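You operate a simulated robot arm through the tools that you are given. There is no shell and no other tool. Be economical: measure what you need, move in short steps, check, and stop when the job is done.

You are at the controls of a simulated robot arm. One attempt, no reset.

## Task
Scoop 2 full scoops of rice from the covered pan into the square pan, then cover both.
Fine: use the blue scoop and leave it on the sealer table.

The check looks at the end state, three seconds after you hand in, the way a careful person would. Anything else that was tipped, shoved, dropped, spilled or broken makes it a failure. A push-on lid holds only when it is set on centred and level and pressed home; a screw cap is set on level and turned clockwise until tight.

## Robot
A 6-joint arm with a two-finger gripper, on a carriage that runs on a rail from [0.003, -1.444] to [-0.002, 0.696] (x, y) and turns from -132 to 201 degrees about z. Base frame: it is fixed where the carriage stands at the start and does not move with it; the origin is on the floor, on the carriage's upright axis, x ahead of it, y to its left, z up; the surface under the hand at the start is at about z = 0.886. Readings come in m, degrees, newtons and seconds.
Its first joint turns from -115.0 to 115.0 degrees. Places, roughly: medium lid (33x27x6 cm) [0.8, 0.5, 1]; square lid (18x17x6 cm) [1, 0.1, 0.9]; top of the sealer table [0.8, -0.4, 0.9]. Payload 3.43 kg.
The TCP is the grasp point between the finger pads, 0.03 m short of the fingertips. In the tool frame z runs along the fingers and y along their closing line. The gripper opens to 0.104 m. The gripper's body begins 0.057 m behind the TCP.
Orientation is told as [roll, pitch, yaw] about the base's x, y, z axes, in that order, counted from this pose: with the fingers straight down and closing along the base's y, the tool's x points along the base's -x, its y along +y and its z along -z.

## Interface
- The arm moves only by the tool drive_tool. Its argument "commands" is text: rows parted by semicolons, each of 7 numbers parted by spaces: the shift along the tool's x, y, z in m, then the turn, a rotation vector about the tool's x, y, z in degrees, then the opening, from 0 (shut) to 1 (fully open). In form: dx dy dz ax ay az grip; .... A call has 1 to 8 rows; each row shifts and turns the commanded pose from where the row before left it, along the tool's axes as they then stand. Rows are played at 5 a second. More than 0.05 m and 8.6 degrees between two rows, or a gripper value outside its range, and nothing of the call is played. Where a pose cannot be reached the arm comes as near as it can. A force on the tool above 90 N (or 10 N above the force at the start of the call, whichever is more), or a blocked arm, ends the call early, and 0.2 s more pass. The fingers move at their own pace (about 0.072 m/s each) and stop on an object; they squeeze with about 29 N. The grip force told is the motor's: it shows also when the fingers shut on nothing. Time passes only in rows, and 0.2 s behind the last, so rows that do not move let the fingers close. The reply holds the time, the measured pose of the TCP, the force on the tool along the base axes, the opening and the grip force, in the units named above and with some noise, with the torque about the TCP (base axes, N m) and any sound that the robot's microphone picked up.
- Cameras (640 x 400 px; columns grow to the right, rows downward): "scene" is now at [0.0256, 0.1831, 1.6163]; the picture's right is [-0.14, -0.99, 0.00], its down [-0.60, 0.08, -0.80] and it looks along [0.79, -0.11, -0.60] (base axes); focal length 272 px, centre (320, 200). "wrist" rides on the gripper at [0.067, 0.018, -0.09] in the tool frame; the picture's right is [-0.25, 0.97, 0.00], its down [-0.73, -0.19, -0.66] and it looks along [-0.64, -0.17, 0.75] (tool axes); focal length 218 px, centre (320, 200). There is no depth. A picture from a camera that has moved, and an enlarged one, comes with that camera's place and axes in the base frame and with its lens.
- snapshot(camera): a new picture of that camera. It takes no simulated time.
- move_column(by): slides the trunk up (or, below 0, down) by that many m; the arm and the scene camera ride with it, the base frame stays. It gives what a move gives, with no picture.
- steer(legs): drives the robot by 1 to 6 legs, each [ahead, left, turn to the left] in m, m and degrees, along the robot's own axes; the way and the turn of a leg run together, so that a leg with both is an arc; at most 1.5 m and 180 degrees a leg. The arm and the cameras ride along, it lands a little off, and it stops where it bumps. It keeps to its track: a leg is cut to what the track allows. It gives what a move gives.
- aim_head(pan, tilt): turns the head with the scene camera to pan (to the left, within 155 degrees either way) and tilt (down, from -29 to 69), counted from straight ahead of the robot. It gives what a move gives.
- zoom(camera, box): a new picture of the part [left, top, right, bottom] of that camera's present view, enlarged. It takes no simulated time.
- close_job(): hands the job in; it is judged then, once.

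Go step by step. Nothing tells you exact positions but the pictures and the camera data: compare them with the known pose of the tool, close in by small moves and look again before you grip or let go. The budget is 120 turns and 98 pictures, counting those below and the enlarged ones. Unless the task says otherwise, let go and move clear before handing in, and close with one line.

The tools are called after "Call:" as a command line: name --argument value ..., lists and objects as JSON in quotes. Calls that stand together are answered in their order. drive_tool: Moves the arm, as the interface text tells. Its arguments: {"type":"object","properties":{"commands":{"type":"string"}},"required":["commands"]} The other tools are called the same way: move_column (by) slides the trunk up or down; steer (legs) drives the base; aim_head (pan, tilt) turns the head that bears the scene camera; snapshot (camera) takes a picture; zoom (camera, box) takes an enlarged picture of a part of a camera's view; close_job () hands the job in.

At the start:

```text
t: 0.0
position: [0.7564, 0.3146, 1.2563]
ee_rot: [0.0, -0.1, 0.0]
wrist_force: [1.0, -0.2, -0.1]
torque: [0.01, -0.01, 0.01]
width: 0.1043
finger_force: 0.0
trunk travel left (down, up): [-0.675, 0.315]
robot x, y, heading: [-0.0011, 0.0007, 0.0]
head pan, tilt: [-7.8, 37.1]
```

scene: 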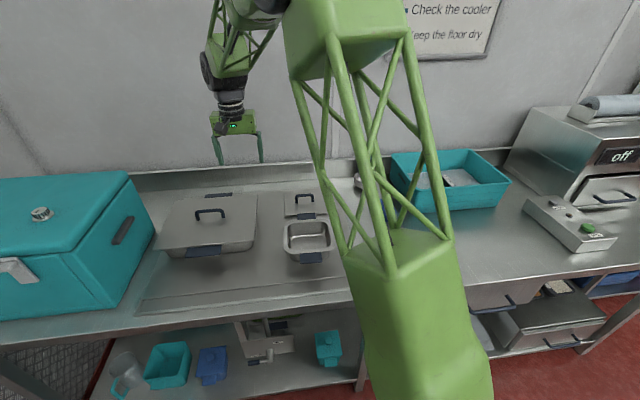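
wrist: 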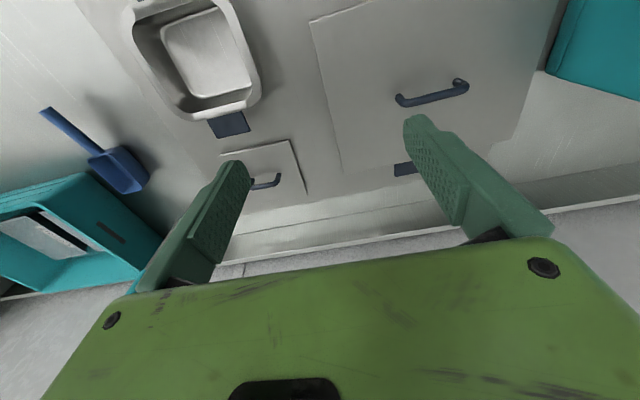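

I see the covered pan, the square pan with its lid behind it, and a blue scoop to the right, hidden from the scene camera by the arm. I'll zoom in first.

Call:
zoom --camera "scene" --box '[130, 140, 370, 290]'

Call:
zoom --camera "wrist" --box '[0, 0, 320, 200]'

```text
2.67 times, centred on (250, 215) of scene
camera zoom: at [0.0256, 0.1831, 1.6163], right [-0.14, -0.99, 0.0], down [-0.6, 0.08, -0.8], along [0.79, -0.11, -0.6], focal length 725 px, centre (507, 160)
```

zoom: 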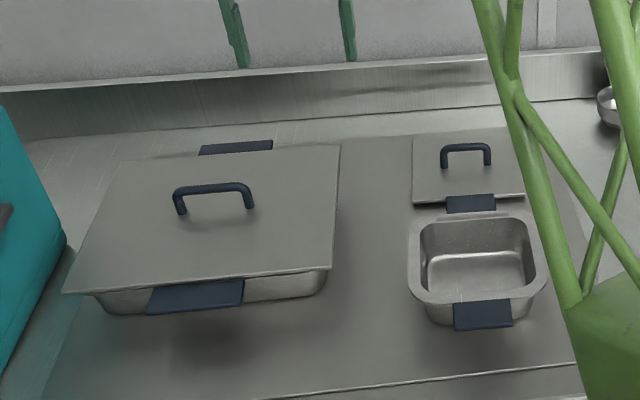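

```text
2.00 times, centred on (160, 100) of wrist
camera zoom: at [0.6905, 0.3326, 1.3451], right [0.25, 0.97, 0.0], down [0.73, -0.19, 0.66], along [0.64, -0.17, -0.75], focal length 436 px, centre (640, 400)
```

zoom: 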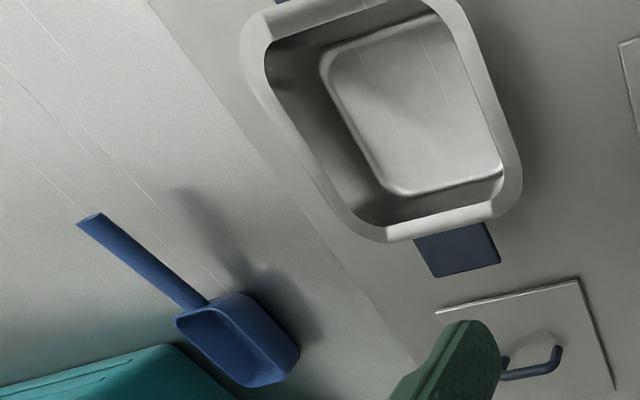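

I'll move the hand over towards the scoop for a closer look, which also opens the scene view.

Call:
drive_tool --commands "0 -0.05 0 0 0 0 1;0 -0.05 0 0 0 0 1;0 -0.05 0 0 0 0 1;0 -0.05 0 0 0 0 1;0 -0.05 0 0 0 0 1;0 -0.05 0 0 0 0 1;0 -0.05 0 0 0 0 1;0 -0.05 0 0 0 0 1"

Call:
snapshot --camera "wrist"

Call:
snapshot --camera "scene"

```text
t: 1.8
position: [0.756, -0.0864, 1.2567]
ee_rot: [0.0, 0.0, -0.1]
wrist_force: [0.3, 0.0, 0.2]
torque: [0.0, -0.01, 0.03]
width: 0.1042
finger_force: 0.0
trunk travel left (down, up): [-0.675, 0.315]
robot x, y, heading: [-0.0034, -0.0003, -0.0]
head pan, tilt: [-7.8, 37.1]
```

```text
93 pictures are left
camera wrist: at [0.6899, -0.0693, 1.3458], right [0.25, 0.97, 0.0], down [0.73, -0.19, 0.66], along [0.64, -0.17, -0.75], focal length 218 px, centre (320, 200)
```

wrist: 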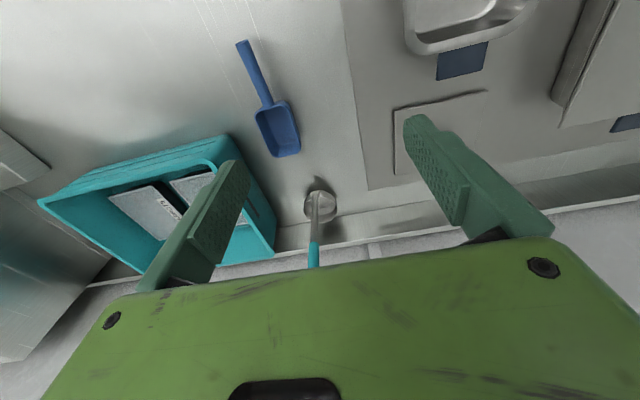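

```text
92 pictures are left
camera scene: at [0.0256, 0.1832, 1.6163], right [-0.14, -0.99, 0.0], down [-0.6, 0.08, -0.8], along [0.79, -0.11, -0.6], focal length 272 px, centre (320, 200)
```

scene: 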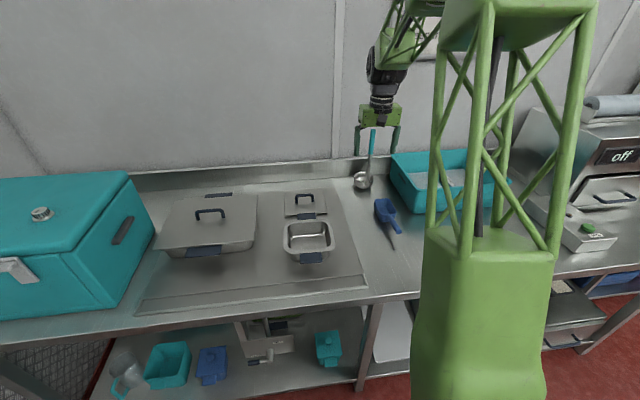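

The scoop is near (0.86,-0.21) with its handle towards me. I'll zoom for detail.

Call:
zoom --camera "scene" --box '[260, 160, 420, 260]'

Call:
zoom --camera "wrist" --box '[200, 20, 360, 170]'

```text
4.00 times, centred on (340, 210) of scene
camera zoom: at [0.0256, 0.1832, 1.6163], right [-0.14, -0.99, 0.0], down [-0.6, 0.08, -0.8], along [0.79, -0.11, -0.6], focal length 1088 px, centre (240, 160)
```

zoom: 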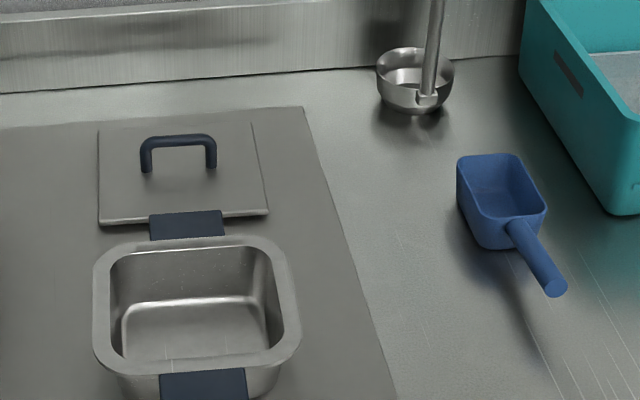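

```text
2.67 times, centred on (280, 95) of wrist
camera zoom: at [0.6899, -0.0693, 1.3458], right [0.25, 0.97, 0.0], down [0.73, -0.19, 0.66], along [0.64, -0.17, -0.75], focal length 582 px, centre (427, 480)
```

zoom: 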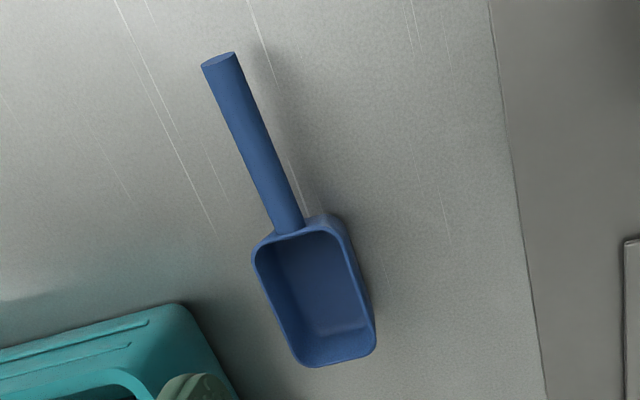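

The scoop handle runs along x at y≈-0.197, z≈0.925, from x 0.70 to 0.80. I'll shift the base left by 0.15 so everything is in reach, then go above the big lid's handle.

Call:
steer --legs '[[0, 0.15, 0]]'

Call:
drive_tool --commands "-0.008 0.049 0 0 0 0 1;-0.008 0.049 0 0 0 0 1;-0.008 0.049 0 0 0 0 1;-0.008 0.049 0 0 0 0 1;-0.008 0.049 0 0 0 0 1;-0.008 0.049 0 0 0 0 1;-0.008 0.049 0 0 0 0 1;0 0 0 0 0 8.5 1"

Call:
drive_tool --commands "0 0 0 0 0 8.5 1;0 0 0 0 0 8.5 1;0 0 0 0 0 8.5 1;0 0 0 0 0 8.5 1;0 0 0 0 0 8.5 1;0 0 0 0 0 8.5 1;0 0 0 0 0 8.5 1;0 0 0 0 0 8.5 1"

Call:
drive_tool --commands "0 0 0 0 0 8.5 1;0 0 0 0 0 5 1;0 0 0.03 0 0 0 1;0 0 0.03 0 0 0 1;0 0 0 0 0 0 1"

Call:
snapshot --camera "wrist"

Call:
snapshot --camera "scene"

```text
t: 3.2
position: [0.7553, 0.0626, 1.2554]
ee_rot: [-0.1, 0.0, 0.1]
wrist_force: [-0.6, -0.1, -0.3]
torque: [0.01, 0.04, 0.03]
width: 0.1043
finger_force: 0.1
trunk travel left (down, up): [-0.675, 0.315]
robot x, y, heading: [-0.0038, 0.1471, 0.1]
head pan, tilt: [-7.8, 37.1]
```

```text
t: 5.0
position: [0.8111, 0.4037, 1.2566]
ee_rot: [0.0, 0.1, -8.4]
wrist_force: [-0.1, -0.3, -1.0]
torque: [-0.03, -0.01, 0.02]
width: 0.1038
finger_force: 0.2
trunk travel left (down, up): [-0.675, 0.315]
robot x, y, heading: [-0.001, 0.15, 0.1]
head pan, tilt: [-7.8, 37.1]
```

```text
t: 6.8
position: [0.8102, 0.4058, 1.2562]
ee_rot: [0.0, 0.0, -76.6]
wrist_force: [0.3, 0.1, 0.6]
torque: [-0.03, 0.02, 0.0]
width: 0.104
finger_force: 0.2
trunk travel left (down, up): [-0.675, 0.315]
robot x, y, heading: [-0.0021, 0.1495, 0.0]
head pan, tilt: [-7.8, 37.1]
```

```text
t: 8.0
position: [0.812, 0.4059, 1.1964]
ee_rot: [0.0, -0.1, -90.0]
wrist_force: [0.2, 0.2, -0.1]
torque: [-0.01, 0.03, -0.03]
width: 0.1043
finger_force: 0.1
trunk travel left (down, up): [-0.675, 0.315]
robot x, y, heading: [0.0018, 0.1466, 0.1]
head pan, tilt: [-7.8, 37.1]
```

```text
89 pictures are left
camera wrist: at [0.8302, 0.4743, 1.2849], right [0.97, -0.25, 0.0], down [-0.19, -0.73, 0.66], along [-0.17, -0.64, -0.75], focal length 218 px, centre (320, 200)
```

wrist: 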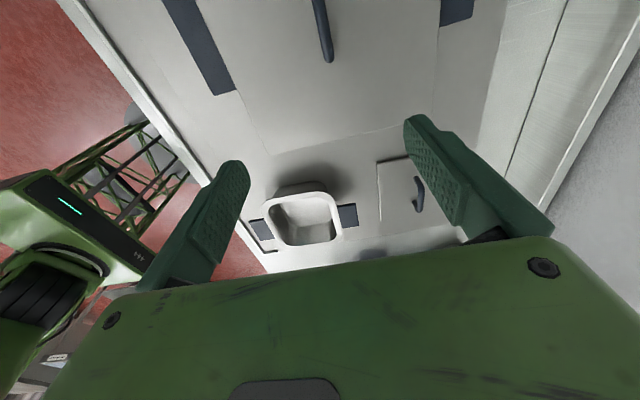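

```text
88 pictures are left
camera scene: at [0.0254, 0.332, 1.6164], right [-0.13, -0.99, 0.0], down [-0.6, 0.08, -0.8], along [0.79, -0.11, -0.6], focal length 272 px, centre (320, 200)
```

scene: 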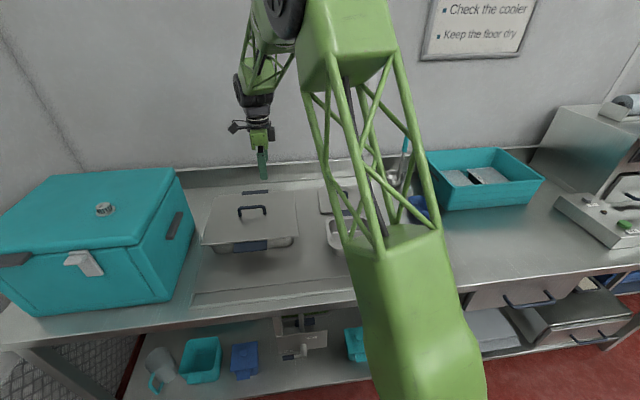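

The handle bar is near x≈0.827. I'll zoom on it to get its height and middle.

Call:
zoom --camera "scene" --box '[190, 170, 310, 260]'

```text
4.44 times, centred on (250, 215) of scene
camera zoom: at [0.0254, 0.332, 1.6164], right [-0.13, -0.99, 0.0], down [-0.6, 0.08, -0.8], along [0.79, -0.11, -0.6], focal length 1209 px, centre (631, 133)
```

zoom: 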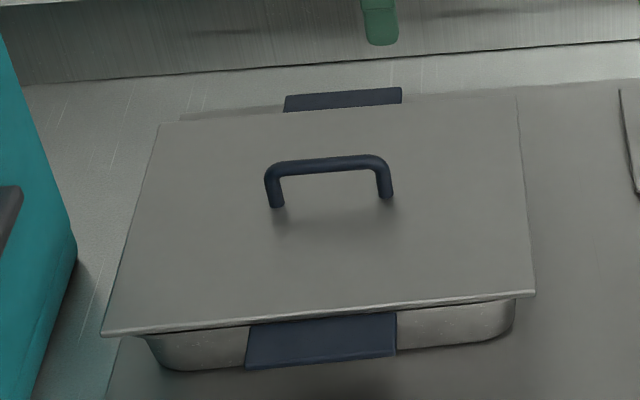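

The bar runs y 0.427–0.52 at x≈0.827, z≈1.0, with the lid surface near 0.96. I'll centre over it, come down partway and look.

Call:
drive_tool --commands "0.034 0.0075 0 0 0 0 1;0.034 0.007 0 0 0 0 1;0 0 0.045 0 0 0 1;0 0 0.045 0 0 0 1;0 0 0.04 0 0 0 1;0 0 0 0 0 0 1"

Call:
zoom --camera "scene" --box '[190, 140, 310, 230]'

Call:
snapshot --camera "wrist"

```text
t: 9.4
position: [0.8257, 0.4747, 1.0609]
ee_rot: [0.0, 0.0, -89.9]
wrist_force: [0.1, 0.6, -0.7]
torque: [0.01, -0.01, 0.02]
width: 0.1039
finger_force: 0.0
trunk travel left (down, up): [-0.675, 0.315]
robot x, y, heading: [-0.0006, 0.1468, 0.3]
head pan, tilt: [-7.8, 37.1]
```

```text
4.44 times, centred on (250, 185) of scene
camera zoom: at [0.0255, 0.3321, 1.6163], right [-0.13, -0.99, 0.0], down [-0.6, 0.08, -0.8], along [0.79, -0.11, -0.6], focal length 1209 px, centre (631, 267)
```

zoom: 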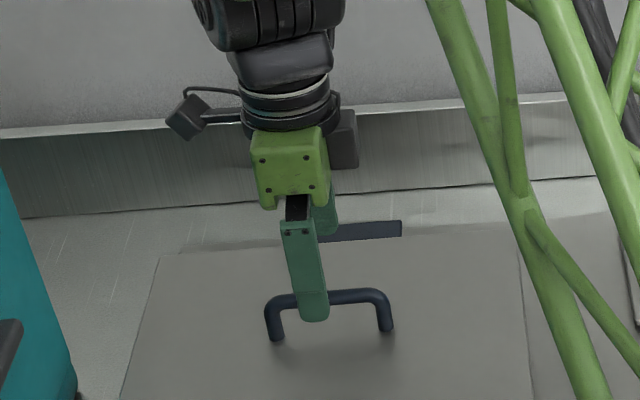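

```text
85 pictures are left
camera wrist: at [0.8444, 0.5423, 1.1515], right [0.97, -0.25, 0.0], down [-0.19, -0.73, 0.66], along [-0.17, -0.64, -0.75], focal length 218 px, centre (320, 200)
```

wrist: 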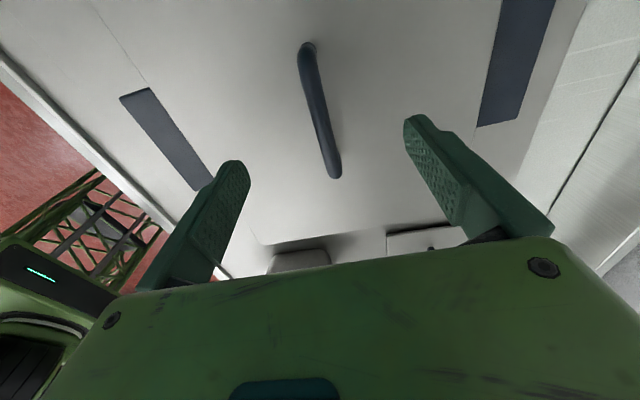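

The fingers straddle the bar. I'll go down to z≈0.998 and grip.

Call:
drive_tool --commands "0 0.003 0.03 0 0 0 1;0 0 0.032 0 0 0 1;0 0 0 0 0 0 1;0 0 0 0 0 0 0;0 0 0 0 0 0 0;0 0 0 0 0 0 0;0 0 0 0 0 0 0;0 0 0 0 0 0 0"

Call:
zoom --camera "scene" --box '[190, 140, 310, 260]'

```text
t: 11.2
position: [0.8301, 0.4755, 1.0025]
ee_rot: [0.0, -0.1, -89.9]
wrist_force: [-1.8, -0.4, 0.1]
torque: [-0.01, 0.04, 0.05]
width: 0.0124
finger_force: 28.9
trunk travel left (down, up): [-0.675, 0.315]
robot x, y, heading: [-0.0005, 0.1486, 0.1]
head pan, tilt: [-7.8, 37.1]
```

```text
3.33 times, centred on (250, 200) of scene
camera zoom: at [0.025, 0.332, 1.6163], right [-0.13, -0.99, 0.0], down [-0.6, 0.08, -0.8], along [0.79, -0.11, -0.6], focal length 907 px, centre (553, 200)
```

zoom: 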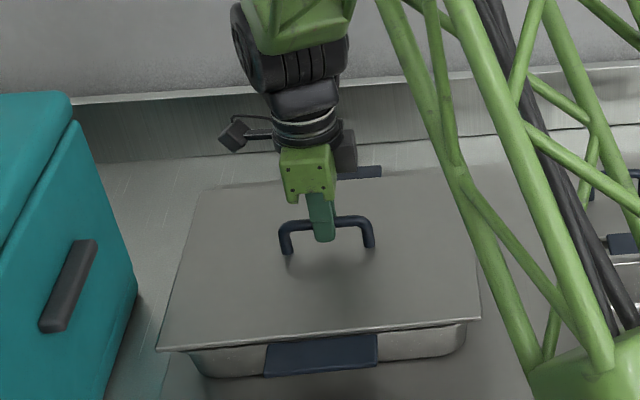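

Gripped; the reference pose for putting it back is (0.830, 0.4755, 1.0025). I'll lift gently.

Call:
drive_tool --commands "0 0 -0.01 0 0 0 0;0 0 -0.01 0 0 0 0;0 0 -0.02 0 0 0 0;0 0 -0.03 0 0 0 0;0 0 -0.04 0 0 0 0;0 0 -0.04 0 0 0 0;0 0 0 0 0 0 0"

Call:
snapshot --camera "scene"

```text
t: 12.8
position: [0.828, 0.4738, 1.1536]
ee_rot: [0.0, 0.0, -89.9]
wrist_force: [-0.3, -0.6, -4.5]
torque: [-0.01, -0.02, 0.0]
width: 0.0126
finger_force: 29.0
trunk travel left (down, up): [-0.675, 0.315]
robot x, y, heading: [0.0006, 0.1426, 0.2]
head pan, tilt: [-7.8, 37.1]
```

```text
83 pictures are left
camera scene: at [0.0248, 0.332, 1.6163], right [-0.13, -0.99, 0.0], down [-0.6, 0.08, -0.8], along [0.79, -0.11, -0.6], focal length 272 px, centre (320, 200)
```

scene: 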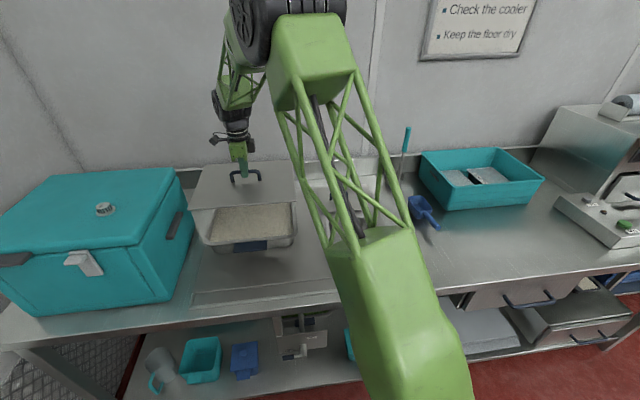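

The lid is up and level, and rice shows in the pan. I'll carry it over to the free front of the sealer table at about (0.64,-0.43).

Call:
drive_tool --commands "-0.045 -0.015 0 0 0 0 0;-0.045 -0.015 0 0 0 0 0;-0.045 -0.015 0 0 0 0 0;-0.045 -0.015 0 0 0 0 0;-0.045 -0.015 0 0 0 0 0;-0.045 -0.015 0 0 0 0 0;-0.045 -0.015 0 0 0 0 0;-0.045 -0.015 0 0 0 0 0"

Call:
drive_tool --commands "-0.045 -0.008 0 0 0 0 0;-0.045 -0.008 0 0 0 0 0;-0.045 -0.008 0 0 0 0 0;-0.045 -0.008 0 0 0 0 0;-0.045 -0.008 0 0 0 0 0;-0.045 -0.008 0 0 0 0 0;-0.045 -0.008 0 0 0 0 0;-0.045 -0.008 0 0 0 0 0"

Call:
drive_tool --commands "-0.045 0 0 0 0 0 0;-0.045 0 0 0 0 0 0;-0.045 0 0 0 0 0 0;-0.045 0 0 0 0 0 0;0 0 0 0 0 0 0"

Call:
aim_head --pan -40 --tilt 40

Call:
snapshot --camera "scene"

Call:
snapshot --camera "wrist"

```text
t: 14.6
position: [0.7084, 0.1122, 1.1522]
ee_rot: [0.0, 0.0, -90.0]
wrist_force: [-0.3, 0.1, -5.4]
torque: [-0.03, 0.03, 0.01]
width: 0.0125
finger_force: 28.9
trunk travel left (down, up): [-0.675, 0.315]
robot x, y, heading: [0.0027, 0.1484, 0.1]
head pan, tilt: [-7.8, 37.1]
```

```text
t: 16.4
position: [0.6466, -0.2432, 1.1525]
ee_rot: [0.0, 0.0, -89.6]
wrist_force: [0.7, 0.1, -4.6]
torque: [-0.04, 0.02, 0.01]
width: 0.0126
finger_force: 29.0
trunk travel left (down, up): [-0.675, 0.315]
robot x, y, heading: [-0.0013, 0.1468, 0.1]
head pan, tilt: [-7.8, 37.1]
```

```text
t: 17.6
position: [0.6426, -0.4289, 1.151]
ee_rot: [-0.1, 0.0, -90.0]
wrist_force: [-0.3, 0.1, -4.6]
torque: [0.01, 0.03, -0.02]
width: 0.0128
finger_force: 29.0
trunk travel left (down, up): [-0.675, 0.315]
robot x, y, heading: [-0.0003, 0.1474, 0.3]
head pan, tilt: [-7.8, 37.1]
```

```text
t: 18.6
position: [0.6442, -0.4263, 1.1534]
ee_rot: [0.0, 0.0, -89.9]
wrist_force: [0.0, 0.6, -5.5]
torque: [-0.04, -0.01, 0.0]
width: 0.0123
finger_force: 29.3
trunk travel left (down, up): [-0.675, 0.315]
robot x, y, heading: [-0.0014, 0.1478, 0.2]
head pan, tilt: [-40.0, 40.0]
```

```text
82 pictures are left
camera scene: at [0.0045, 0.289, 1.6128], right [-0.64, -0.77, 0.0], down [-0.49, 0.41, -0.77], along [0.59, -0.49, -0.64], focal length 272 px, centre (320, 200)
```

scene: 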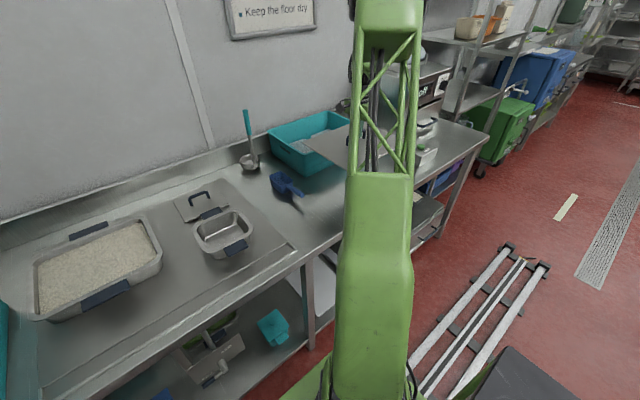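

```text
81 pictures are left
camera wrist: at [0.6627, -0.3593, 1.2436], right [0.97, -0.25, 0.0], down [-0.19, -0.73, 0.66], along [-0.17, -0.64, -0.75], focal length 218 px, centre (320, 200)
```

wrist: 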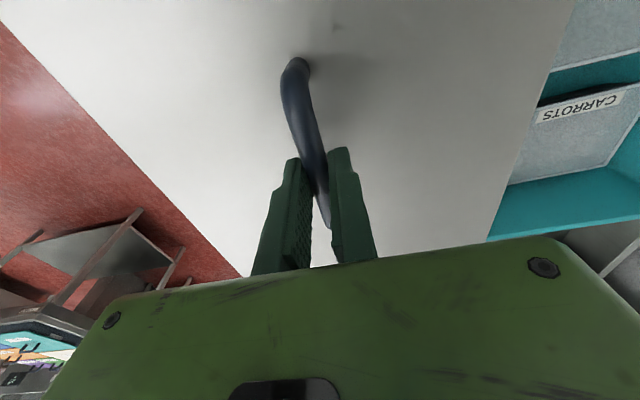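

The lid is above the free area. I'll nudge it 1 cm towards the front for bin clearance and lower it to just above the surface.

Call:
drive_tool --commands "0 -0.01 0.03 0 0 0 0;0 0 0.04 0 0 0 0;0 0 0.04 0 0 0 0;0 0 0.04 0 0 0 0;0 0 0.03 0 0 0 0;0 0 0 0 0 0 0"

Call:
snapshot --camera "wrist"

Call:
snapshot --camera "scene"

```text
t: 20.0
position: [0.6359, -0.4285, 0.9697]
ee_rot: [0.0, 0.0, -89.9]
wrist_force: [-0.2, -0.1, -4.8]
torque: [0.04, 0.03, -0.01]
width: 0.0127
finger_force: 29.6
trunk travel left (down, up): [-0.675, 0.315]
robot x, y, heading: [0.0001, 0.1491, 0.1]
head pan, tilt: [-40.0, 40.0]
```

```text
80 pictures are left
camera wrist: at [0.6546, -0.3613, 1.0588], right [0.97, -0.25, 0.0], down [-0.19, -0.73, 0.66], along [-0.17, -0.64, -0.75], focal length 218 px, centre (320, 200)
```

wrist: 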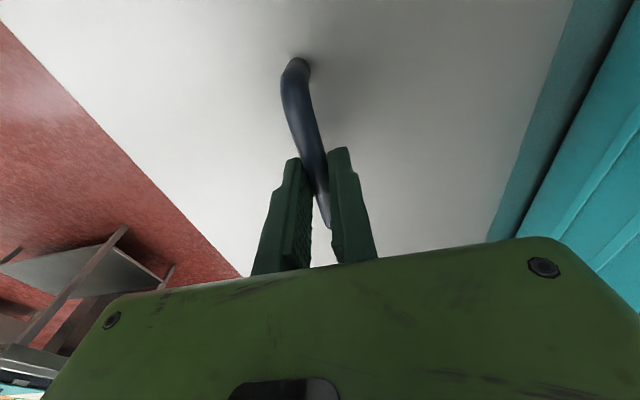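

```text
79 pictures are left
camera scene: at [0.0047, 0.2888, 1.6032], right [-0.64, -0.77, 0.0], down [-0.49, 0.41, -0.77], along [0.59, -0.49, -0.64], focal length 272 px, centre (320, 200)
```

scene: 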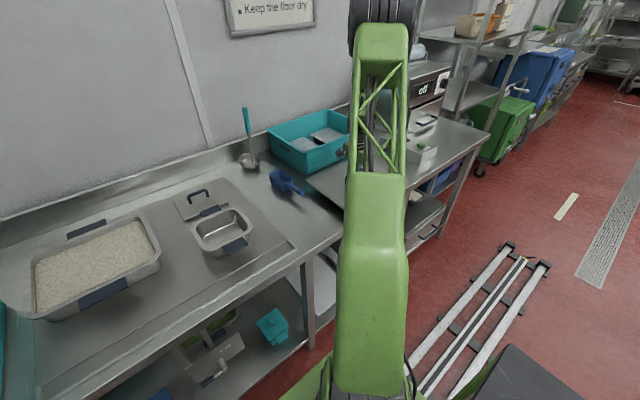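

Clear of the bin. I'll lower slowly to contact.

Call:
drive_tool --commands "0 0 0.008 0 0 0 0;0 0 0.006 0 0 0 0;0 0 0.005 0 0 0 0;0 0 0.004 0 0 0 0;0 0 0 0 0 0 0"

```text
t: 21.2
position: [0.6355, -0.4274, 0.9487]
ee_rot: [-0.1, 0.0, -89.9]
wrist_force: [-0.1, 0.1, -5.0]
torque: [-0.03, 0.01, 0.02]
width: 0.0125
finger_force: 29.0
trunk travel left (down, up): [-0.675, 0.315]
robot x, y, heading: [0.0024, 0.1525, 0.3]
head pan, tilt: [-40.0, 40.0]
```

Call:
drive_tool --commands "0 0 0.003 0 0 0 0;0 0 0.003 0 0 0 0;0 0 0.003 0 0 0 0;0 0 0 0 0 0 0"

```text
t: 22.2
position: [0.6351, -0.4261, 0.9426]
ee_rot: [0.0, 0.0, -89.8]
wrist_force: [-1.0, 0.0, -5.2]
torque: [-0.01, 0.04, -0.02]
width: 0.0124
finger_force: 29.1
trunk travel left (down, up): [-0.675, 0.315]
robot x, y, heading: [0.0004, 0.1501, 0.1]
head pan, tilt: [-40.0, 40.0]
```

Still hanging (−5 N), so I'll keep lowering in small steps.

Call:
drive_tool --commands "0 0 0.003 0 0 0 0;0 0 0.003 0 0 0 0;0 0 0.003 0 0 0 0;0 0 0 0 0 0 0"

```text
t: 23.2
position: [0.6366, -0.4263, 0.9362]
ee_rot: [0.1, 0.0, -90.0]
wrist_force: [4.6, -1.8, 26.1]
torque: [-0.03, -0.05, -0.03]
width: 0.0127
finger_force: 28.9
trunk travel left (down, up): [-0.675, 0.315]
robot x, y, heading: [0.0018, 0.1499, 0.3]
head pan, tilt: [-40.0, 40.0]
```

Contact at z≈0.937. Opening and rising.

Call:
drive_tool --commands "0 0 -0.003 0 0 0 0;0 0 0 0 0 0 1;0 0 0 0 0 0 1;0 0 0 0 0 0 1;0 0 0 0 0 0 1;0 0 -0.03 0 0 0 1;0 0 -0.05 0 0 0 1;0 0 -0.05 0 0 0 1"

Call:
drive_tool --commands "0.04 0.018 -0.02 0 0 -8.5 1;0.035 0.018 -0.02 0 0 -8.5 1;0 0 0 0 0 -8.5 1;0 0 0 0 0 -8.5 1;0 0 0 0 0 -8.5 1;0 0 0 0 0 -8.5 1;0 0 0 0 0 -8.5 1;0 0 0 0 0 -8.5 1"

Call:
drive_tool --commands "0 0 0 0 0 -8.5 1;0 0 0 0 0 -8.5 1;0 0 0 0 0 -5 1;0 0 0 0 0 0 1"

Call:
snapshot --camera "wrist"

Call:
snapshot --camera "scene"

```text
t: 25.0
position: [0.6338, -0.4259, 1.0751]
ee_rot: [-0.2, 0.2, -89.9]
wrist_force: [-0.4, -0.1, 0.0]
torque: [0.03, 0.02, -0.02]
width: 0.1039
finger_force: 0.0
trunk travel left (down, up): [-0.675, 0.315]
robot x, y, heading: [0.0014, 0.1518, 0.3]
head pan, tilt: [-40.0, 40.0]
```

```text
t: 26.8
position: [0.6663, -0.3479, 1.1066]
ee_rot: [0.0, 0.0, -21.7]
wrist_force: [-0.4, 1.0, 0.1]
torque: [-0.03, -0.01, 0.05]
width: 0.1038
finger_force: 0.0
trunk travel left (down, up): [-0.675, 0.315]
robot x, y, heading: [-0.0014, 0.1515, 0.0]
head pan, tilt: [-40.0, 40.0]
```

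```text
t: 27.8
position: [0.6657, -0.3477, 1.1053]
ee_rot: [0.1, 0.0, 0.2]
wrist_force: [-0.8, 0.7, 0.6]
torque: [0.01, -0.01, 0.01]
width: 0.1041
finger_force: 0.1
trunk travel left (down, up): [-0.675, 0.315]
robot x, y, heading: [-0.0024, 0.1466, 0.1]
head pan, tilt: [-40.0, 40.0]
```

```text
78 pictures are left
camera wrist: at [0.6004, -0.3305, 1.1949], right [0.25, 0.97, 0.0], down [0.73, -0.19, 0.66], along [0.64, -0.17, -0.75], focal length 218 px, centre (320, 200)
```

wrist: 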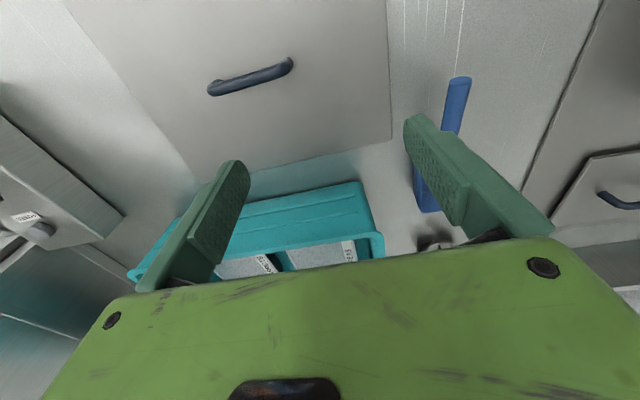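

```text
77 pictures are left
camera scene: at [0.0042, 0.2891, 1.6107], right [-0.64, -0.77, 0.0], down [-0.49, 0.41, -0.77], along [0.59, -0.49, -0.64], focal length 272 px, centre (320, 200)
```

scene: 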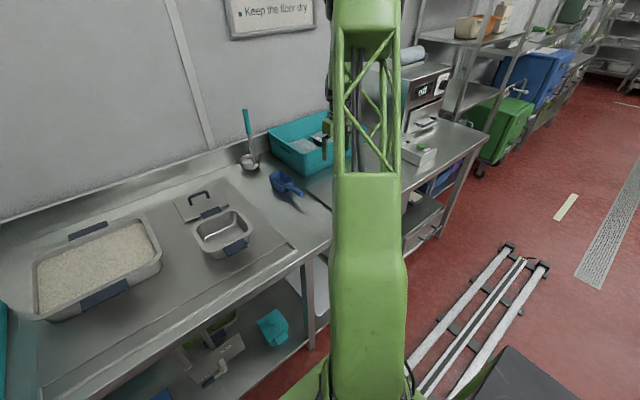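

The lid sits flat. Next I move over the scoop handle and look closely before gripping.

Call:
drive_tool --commands "0 0.05 0 0 0 0 1;-0.02 0.05 0 0 0 0 1;-0.03 0.05 0 0 0 0 1;0 0 0 0 0 0 1"

Call:
snapshot --camera "wrist"

Call:
zoom --camera "scene" --box '[225, 140, 345, 220]'

Call:
zoom --camera "scene" --box '[10, 170, 330, 370]'

```text
refused: row 2 steps farther than a row can; nothing moved
```

```text
76 pictures are left
camera wrist: at [0.6004, -0.3305, 1.1949], right [0.25, 0.97, 0.0], down [0.73, -0.19, 0.66], along [0.64, -0.17, -0.75], focal length 218 px, centre (320, 200)
```

wrist: 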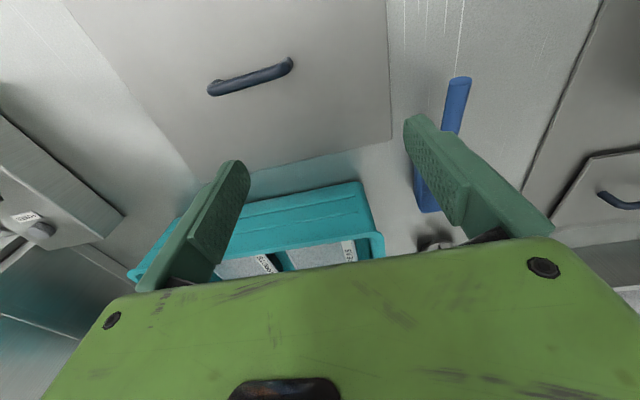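

```text
5.00 times, centred on (285, 180) of scene
camera zoom: at [0.0042, 0.2891, 1.6107], right [-0.64, -0.77, 0.0], down [-0.49, 0.41, -0.77], along [0.59, -0.49, -0.64], focal length 1360 px, centre (495, 300)
```

zoom: 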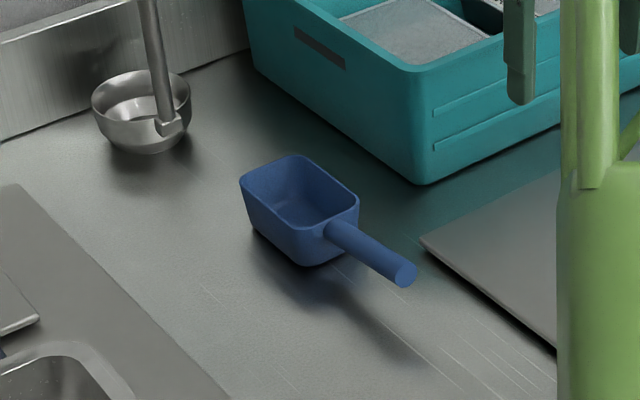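

```text
2.00 times, centred on (170, 270) of scene
camera zoom: at [0.0042, 0.2891, 1.6107], right [-0.64, -0.77, 0.0], down [-0.49, 0.41, -0.77], along [0.59, -0.49, -0.64], focal length 544 px, centre (620, 60)
```

zoom: 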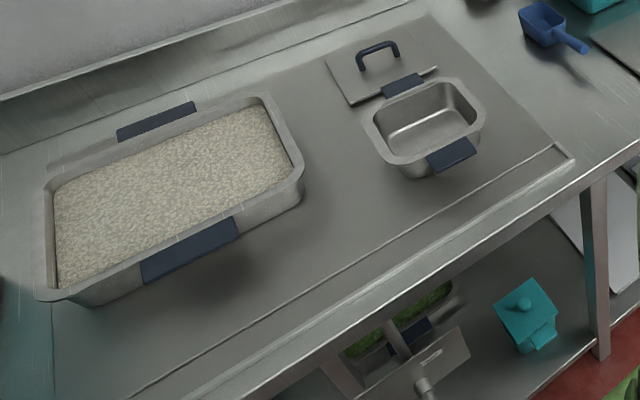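

The scoop is a box-shaped blade with a level handle. I'll move above the handle and tilt the tool 30° forward, so that later digging and pouring stay within comfortable wrist angles.

Call:
drive_tool --commands "-0.02 0.038 0 0 0 0 1;-0.02 0.038 0 0 0 0 1;-0.02 0.038 0 0 0 0 1;-0.02 0.038 0 0 0 0 1;0 0 0.04 0 -7.5 0 0.7;0 0 0 0 -7.5 0 0.7;0 0 0 0 -7.5 0 0.7;0 0 0 0 -7.5 0 0.7"

Call:
snapshot --camera "wrist"

Call:
zoom --camera "scene" --box '[225, 100, 345, 220]'

```text
t: 29.6
position: [0.7408, -0.1961, 1.0651]
ee_rot: [-1.3, -28.9, 3.0]
wrist_force: [2.7, -1.2, 0.6]
torque: [0.03, 0.18, -0.08]
width: 0.0729
finger_force: 0.0
trunk travel left (down, up): [-0.675, 0.315]
robot x, y, heading: [-0.0008, 0.1475, -0.1]
head pan, tilt: [-40.0, 40.0]
```

```text
73 pictures are left
camera wrist: at [0.6396, -0.1816, 1.1108], right [0.18, 0.98, 0.1], down [0.33, -0.16, 0.93], along [0.93, -0.14, -0.35], focal length 218 px, centre (320, 200)
```

wrist: 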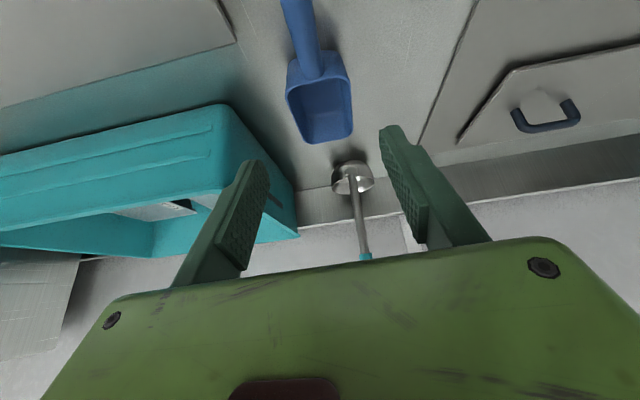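

```text
3.33 times, centred on (285, 160) of scene
camera zoom: at [0.0044, 0.2891, 1.6124], right [-0.64, -0.77, 0.0], down [-0.49, 0.41, -0.77], along [0.59, -0.49, -0.64], focal length 907 px, centre (437, 333)
```

zoom: 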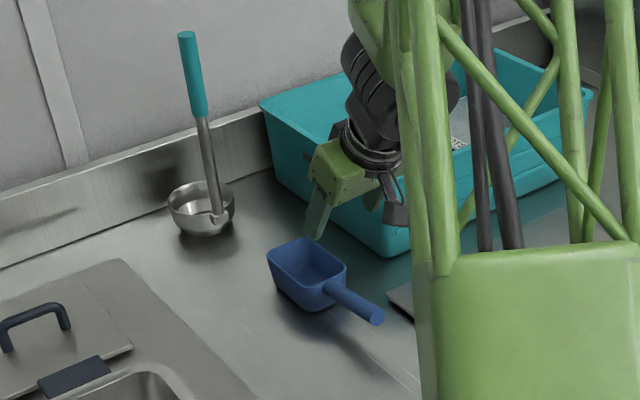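

The pose reads slightly off; I'll wait a moment to see if it settles.

Call:
drive_tool --commands "0 0 0 0 0 0 0.7;0 0 0 0 0 0 0.7;0 0 0 0 0 0 0.7"

```text
t: 30.4
position: [0.7447, -0.1973, 1.0676]
ee_rot: [0.0, -30.0, 0.0]
wrist_force: [0.2, -0.4, 0.9]
torque: [0.01, 0.01, 0.01]
width: 0.073
finger_force: 0.1
trunk travel left (down, up): [-0.675, 0.315]
robot x, y, heading: [-0.0003, 0.1481, -0.0]
head pan, tilt: [-40.0, 40.0]
```

Settled. Approaching the handle partway, then a look.

Call:
drive_tool --commands "0.0149 0 0.0318 0 0 0 0.7;0.0149 0 0.0318 0 0 0 0.7;0.0149 0 0.0318 0 0 0 0.7;0 0 0 0 0 0 0.7"

Call:
snapshot --camera "wrist"

Call:
zoom --camera "scene" --box '[240, 140, 340, 220]'

```text
t: 31.4
position: [0.753, -0.1968, 0.9611]
ee_rot: [0.0, -29.9, 0.1]
wrist_force: [-0.1, 0.1, 0.2]
torque: [-0.01, -0.01, -0.03]
width: 0.0729
finger_force: 0.0
trunk travel left (down, up): [-0.675, 0.315]
robot x, y, heading: [0.0008, 0.1501, 0.2]
head pan, tilt: [-40.0, 40.0]
```

```text
71 pictures are left
camera wrist: at [0.6507, -0.1782, 1.0054], right [0.22, 0.97, 0.13], down [0.3, -0.19, 0.93], along [0.93, -0.16, -0.34], focal length 218 px, centre (320, 200)
```

wrist: 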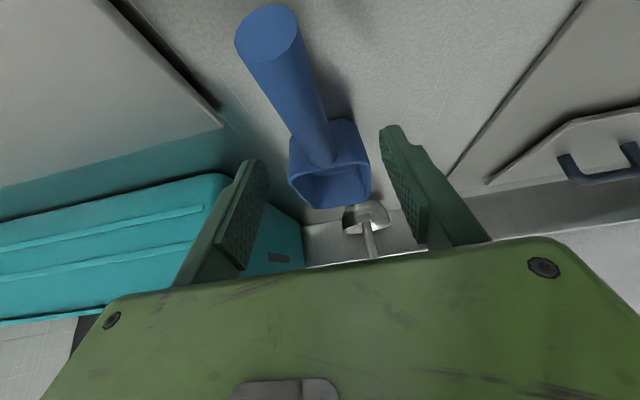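

```text
5.00 times, centred on (290, 180) of scene
camera zoom: at [0.0048, 0.2889, 1.6125], right [-0.64, -0.77, 0.0], down [-0.49, 0.41, -0.77], along [0.59, -0.49, -0.64], focal length 1360 px, centre (470, 300)
```

zoom: 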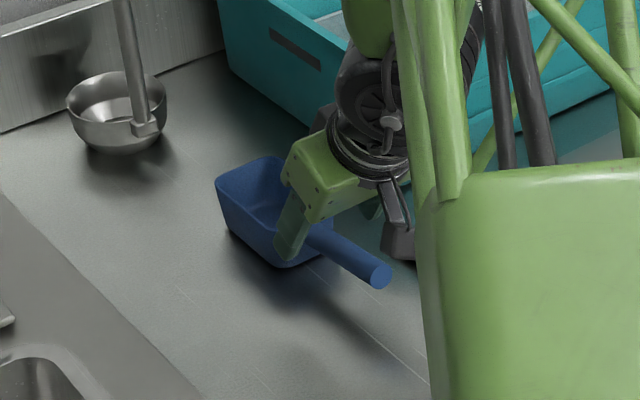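

Handle is centred between the fingers. Final descent and grip.

Call:
drive_tool --commands "0.008 0 0.015 0 0 0 0.7;0.007 0 0.015 0 0 0 0.7;0 0 0 0 0 0 0.7;0 0 0 0 0 0 0;0 0 0 0 0 0 0;0 0 0 0 0 0 0;0 0 0 0 0 0 0"

Call:
zoom --camera "scene" --box '[240, 140, 340, 220]'

```text
t: 33.0
position: [0.7573, -0.1973, 0.9297]
ee_rot: [0.1, -30.0, 0.0]
wrist_force: [-0.4, -0.1, -0.1]
torque: [0.01, 0.07, -0.01]
width: 0.0211
finger_force: 28.9
trunk travel left (down, up): [-0.675, 0.315]
robot x, y, heading: [-0.0002, 0.1511, 0.0]
head pan, tilt: [-40.0, 40.0]
```

```text
5.00 times, centred on (290, 180) of scene
camera zoom: at [0.0042, 0.2891, 1.6132], right [-0.64, -0.77, 0.0], down [-0.49, 0.41, -0.77], along [0.59, -0.49, -0.64], focal length 1360 px, centre (470, 300)
```

zoom: 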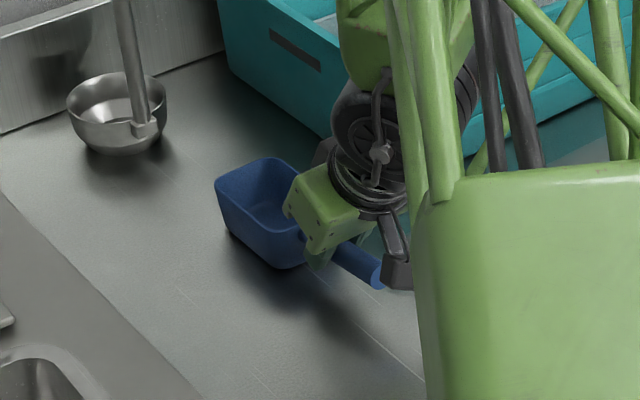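

The scoop is gripped (21 mm). I'll lift it straight up, then yaw it by +90° so it points along the long side of the rice pan.

Call:
drive_tool --commands "-0.01 0 -0.0173 0 0 0 0;-0.02 0 -0.0346 0 0 0 0;-0.025 0 -0.0433 0 0 0 0;-0.025 0 -0.0433 0 0 0 0;-0.025 0 -0.0433 0 0 0 0;0 0 0 0 0 0 0"

Call:
snapshot --camera "scene"

Call:
snapshot --camera "wrist"

```text
t: 34.4
position: [0.7557, -0.1966, 1.1385]
ee_rot: [-0.1, -30.1, 0.1]
wrist_force: [0.0, 0.2, -0.2]
torque: [-0.01, 0.06, -0.03]
width: 0.0208
finger_force: 28.7
trunk travel left (down, up): [-0.675, 0.315]
robot x, y, heading: [-0.0023, 0.1526, 0.1]
head pan, tilt: [-40.0, 40.0]
```

```text
68 pictures are left
camera scene: at [0.0033, 0.2893, 1.6111], right [-0.64, -0.77, 0.0], down [-0.49, 0.41, -0.77], along [0.59, -0.49, -0.64], focal length 272 px, centre (320, 200)
```

scene: 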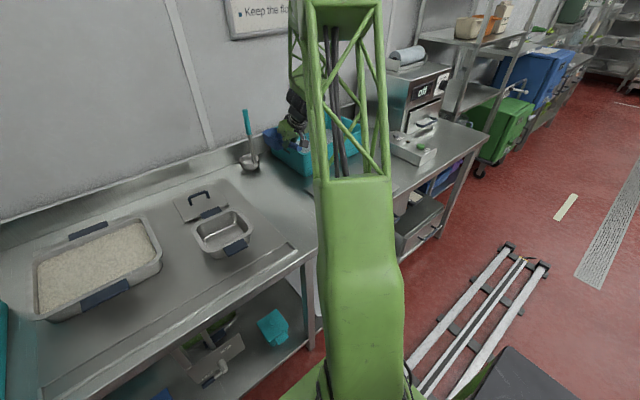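

```text
67 pictures are left
camera wrist: at [0.6538, -0.1787, 1.1822], right [0.22, 0.97, 0.13], down [0.3, -0.19, 0.93], along [0.93, -0.17, -0.33], focal length 218 px, centre (320, 200)
```

wrist: 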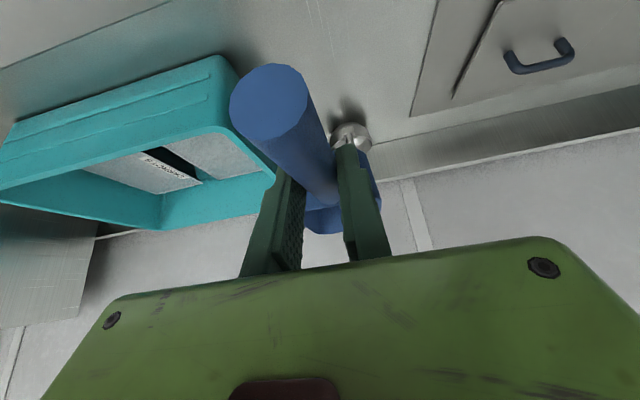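

Held well. Moving left, then yawing to +90°.

Call:
drive_tool --commands "0 0.045 0 0 0 0 0;0 0.05 0 0 0 0 0;0 0.05 0 0 0 0 0;0 0.05 0 0 0 0 0;0 0.05 0 0 0 0 0;0 0.05 0 0 0 0 0;0 0.05 0 0 0 0 0;0 0.045 0 0 0 0 0"

Call:
drive_tool --commands "0 0 0 -4.25 0 -7.36 0;0 0 0 -4.25 0 -7.36 0;0 0 0 -4.25 0 -7.36 0;0 0 0 -4.25 0 -7.36 0;0 0 0 -4.25 0 -7.36 0;0 0 0 -4.25 0 -7.36 0;0 0 0 -4.25 0 -7.36 0;0 0 0 -4.25 0 -7.36 0"

Call:
drive_tool --commands "0 0 0 -4.25 0 -7.36 0;0 0 0 -4.25 0 -7.36 0;0 0 0 -2.5 0 -4.33 0;0 0 0 0 0 0 0;0 0 0 0 0 0 0"

Call:
aim_head --pan 10 --tilt 40

Call:
snapshot --camera "scene"

```text
t: 36.2
position: [0.7541, 0.2, 1.1372]
ee_rot: [0.7, -29.4, 1.0]
wrist_force: [0.2, -1.9, -0.6]
torque: [0.06, 0.09, 0.07]
width: 0.0206
finger_force: 29.1
trunk travel left (down, up): [-0.675, 0.315]
robot x, y, heading: [0.0022, 0.1501, 0.4]
head pan, tilt: [-40.0, 40.0]
```

```text
t: 38.0
position: [0.7581, 0.1933, 1.1379]
ee_rot: [0.5, -29.8, 63.9]
wrist_force: [-0.1, 0.8, 0.8]
torque: [-0.05, 0.0, 0.0]
width: 0.0208
finger_force: 29.3
out of reach, approached as far as the arm can: row 1
trunk travel left (down, up): [-0.675, 0.315]
robot x, y, heading: [0.0006, 0.1497, 0.2]
head pan, tilt: [-40.0, 40.0]
```

```text
t: 39.2
position: [0.7568, 0.193, 1.1384]
ee_rot: [0.5, -30.0, 85.7]
wrist_force: [0.0, -0.9, -0.6]
torque: [-0.11, -0.02, -0.04]
width: 0.0207
finger_force: 28.9
trunk travel left (down, up): [-0.675, 0.315]
robot x, y, heading: [0.0008, 0.1463, -0.0]
head pan, tilt: [-40.0, 40.0]
```

```text
t: 40.4
position: [0.7555, 0.1935, 1.1383]
ee_rot: [0.7, -29.9, 85.6]
wrist_force: [-0.1, -0.1, -1.0]
torque: [-0.05, 0.01, 0.0]
width: 0.0207
finger_force: 28.9
trunk travel left (down, up): [-0.675, 0.315]
robot x, y, heading: [0.0018, 0.1497, -0.0]
head pan, tilt: [10.0, 40.0]
```

```text
66 pictures are left
camera scene: at [0.0228, 0.3585, 1.612], right [0.17, -0.98, 0.0], down [-0.63, -0.11, -0.77], along [0.75, 0.13, -0.64], focal length 272 px, centre (320, 200)
```

scene: 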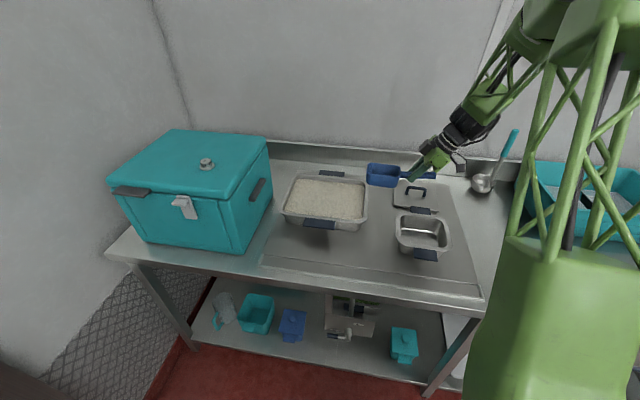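

Good view: the scoop is held level, pointing along +y. I'll move over the right end of the rice pan and tip the nose down 45°.

Call:
drive_tool --commands "-0.023 -0.023 0.025 -2 0 -3.5 0;-0.023 -0.023 0.025 0 0 0 0;-0.023 -0.023 0.024 0 0 0 0;0 0 0 0 7.5 0 0;0 0 0 0 7.5 0 0;0 0 0 0 7.5 0 0;0 0 0 0 7.5 0 0;0 0 0 0 7.5 0 0"

Call:
drive_tool --commands "0 0 0 0 7.5 0 0;0 0 0 0 0 0 0;0 0 0 0 0 0 0"

Call:
zoom --camera "scene" --box '[270, 110, 470, 270]'

Call:
snapshot --camera "wrist"

```text
t: 42.2
position: [0.8278, 0.2873, 1.1081]
ee_rot: [0.5, 7.6, 90.0]
wrist_force: [0.3, -0.1, -1.2]
torque: [-0.03, 0.04, 0.0]
width: 0.0209
finger_force: 28.9
trunk travel left (down, up): [-0.675, 0.315]
robot x, y, heading: [0.001, 0.1516, 0.1]
head pan, tilt: [10.0, 40.0]
```

```text
t: 43.0
position: [0.8273, 0.2878, 1.1087]
ee_rot: [0.5, 15.0, 90.1]
wrist_force: [0.4, 0.6, -1.1]
torque: [-0.02, 0.02, 0.02]
width: 0.0208
finger_force: 29.0
trunk travel left (down, up): [-0.675, 0.315]
robot x, y, heading: [-0.0014, 0.1493, -0.1]
head pan, tilt: [10.0, 40.0]
```

```text
2.50 times, centred on (370, 190) of scene
camera zoom: at [0.0227, 0.3585, 1.612], right [0.17, -0.98, 0.0], down [-0.63, -0.11, -0.77], along [0.75, 0.13, -0.64], focal length 680 px, centre (195, 225)
```

zoom: 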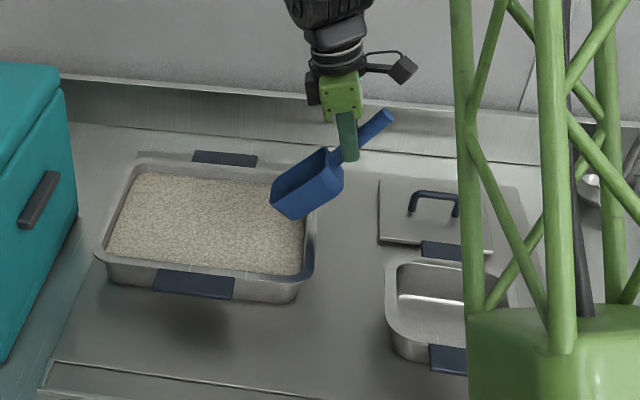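

```text
64 pictures are left
camera wrist: at [0.8122, 0.247, 1.212], right [-0.97, 0.24, -0.06], down [0.19, 0.88, 0.44], along [0.16, 0.42, -0.89], focal length 218 px, centre (320, 200)
```

wrist: 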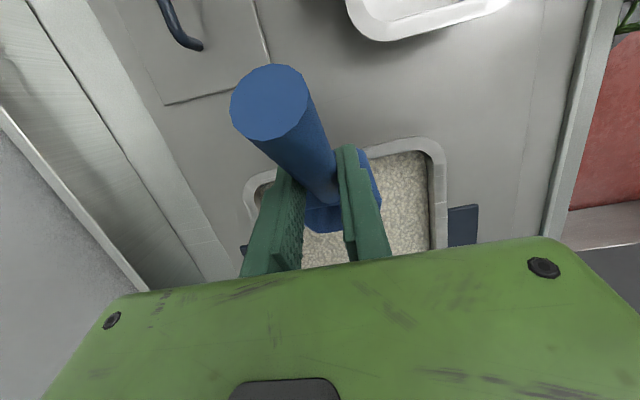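

The rim is in the way at the current y, so I'll shift forward to y≈0.36 first, then lower the nose into the rice.

Call:
drive_tool --commands "-0.04 0 0.0124 0 0 0 0;-0.041 0 0.0124 0 0 0 0;-0.0052 0 0.0193 0 0 0 0;-0.0052 0 0.0193 0 0 0 0;0 0 0 0 0 0 0"

Call:
zoom --camera "scene" --box '[270, 150, 390, 240]'

```text
t: 44.2
position: [0.8273, 0.3602, 1.0258]
ee_rot: [0.4, 15.0, 90.0]
wrist_force: [2.4, -6.8, 21.4]
torque: [0.52, -0.16, -0.11]
width: 0.021
finger_force: 28.9
trunk travel left (down, up): [-0.675, 0.315]
robot x, y, heading: [0.0008, 0.1501, -0.1]
head pan, tilt: [10.0, 40.0]
```

```text
4.44 times, centred on (330, 195) of scene
camera zoom: at [0.0219, 0.3576, 1.6125], right [0.17, -0.98, 0.0], down [-0.63, -0.11, -0.77], along [0.75, 0.13, -0.64], focal length 1209 px, centre (276, 222)
```

zoom: 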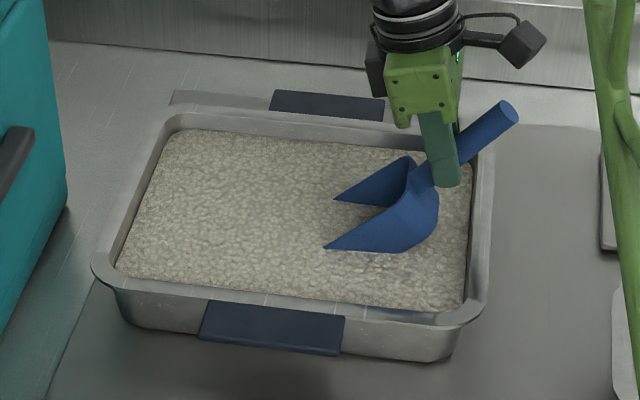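

The nose is in the rice (21 N, no rim contact). I'll push forward and curl up.

Call:
drive_tool --commands "-0.0193 0 -0.0052 0 0 0 0;-0.0206 0 -0.0004 0 -5 0 0;-0.0114 0 0.0072 0 -7.5 0 0;-0.0064 0 0.0097 0 -7.5 0 0;0 0 0 0 0 0 0"

Call:
zoom --camera "scene" --box '[270, 150, 390, 240]'

```text
t: 45.4
position: [0.8282, 0.4173, 0.9996]
ee_rot: [0.5, -4.9, 89.8]
wrist_force: [0.5, 0.6, -3.3]
torque: [-0.17, 0.02, 0.01]
width: 0.0207
finger_force: 28.7
trunk travel left (down, up): [-0.675, 0.315]
robot x, y, heading: [-0.0049, 0.1469, 0.1]
head pan, tilt: [10.0, 40.0]
```

```text
4.44 times, centred on (330, 195) of scene
camera zoom: at [0.0231, 0.3585, 1.612], right [0.17, -0.98, 0.0], down [-0.63, -0.11, -0.77], along [0.75, 0.13, -0.64], focal length 1209 px, centre (276, 222)
```

zoom: 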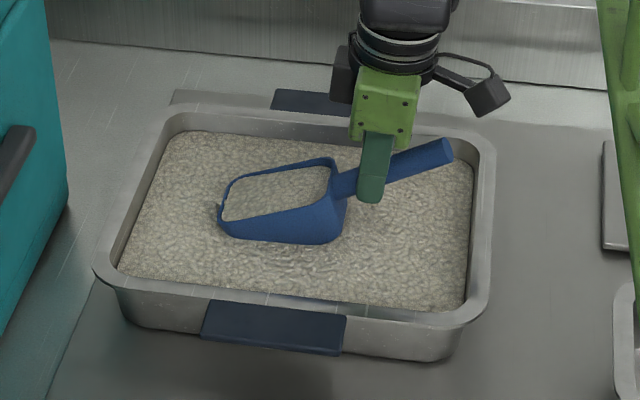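

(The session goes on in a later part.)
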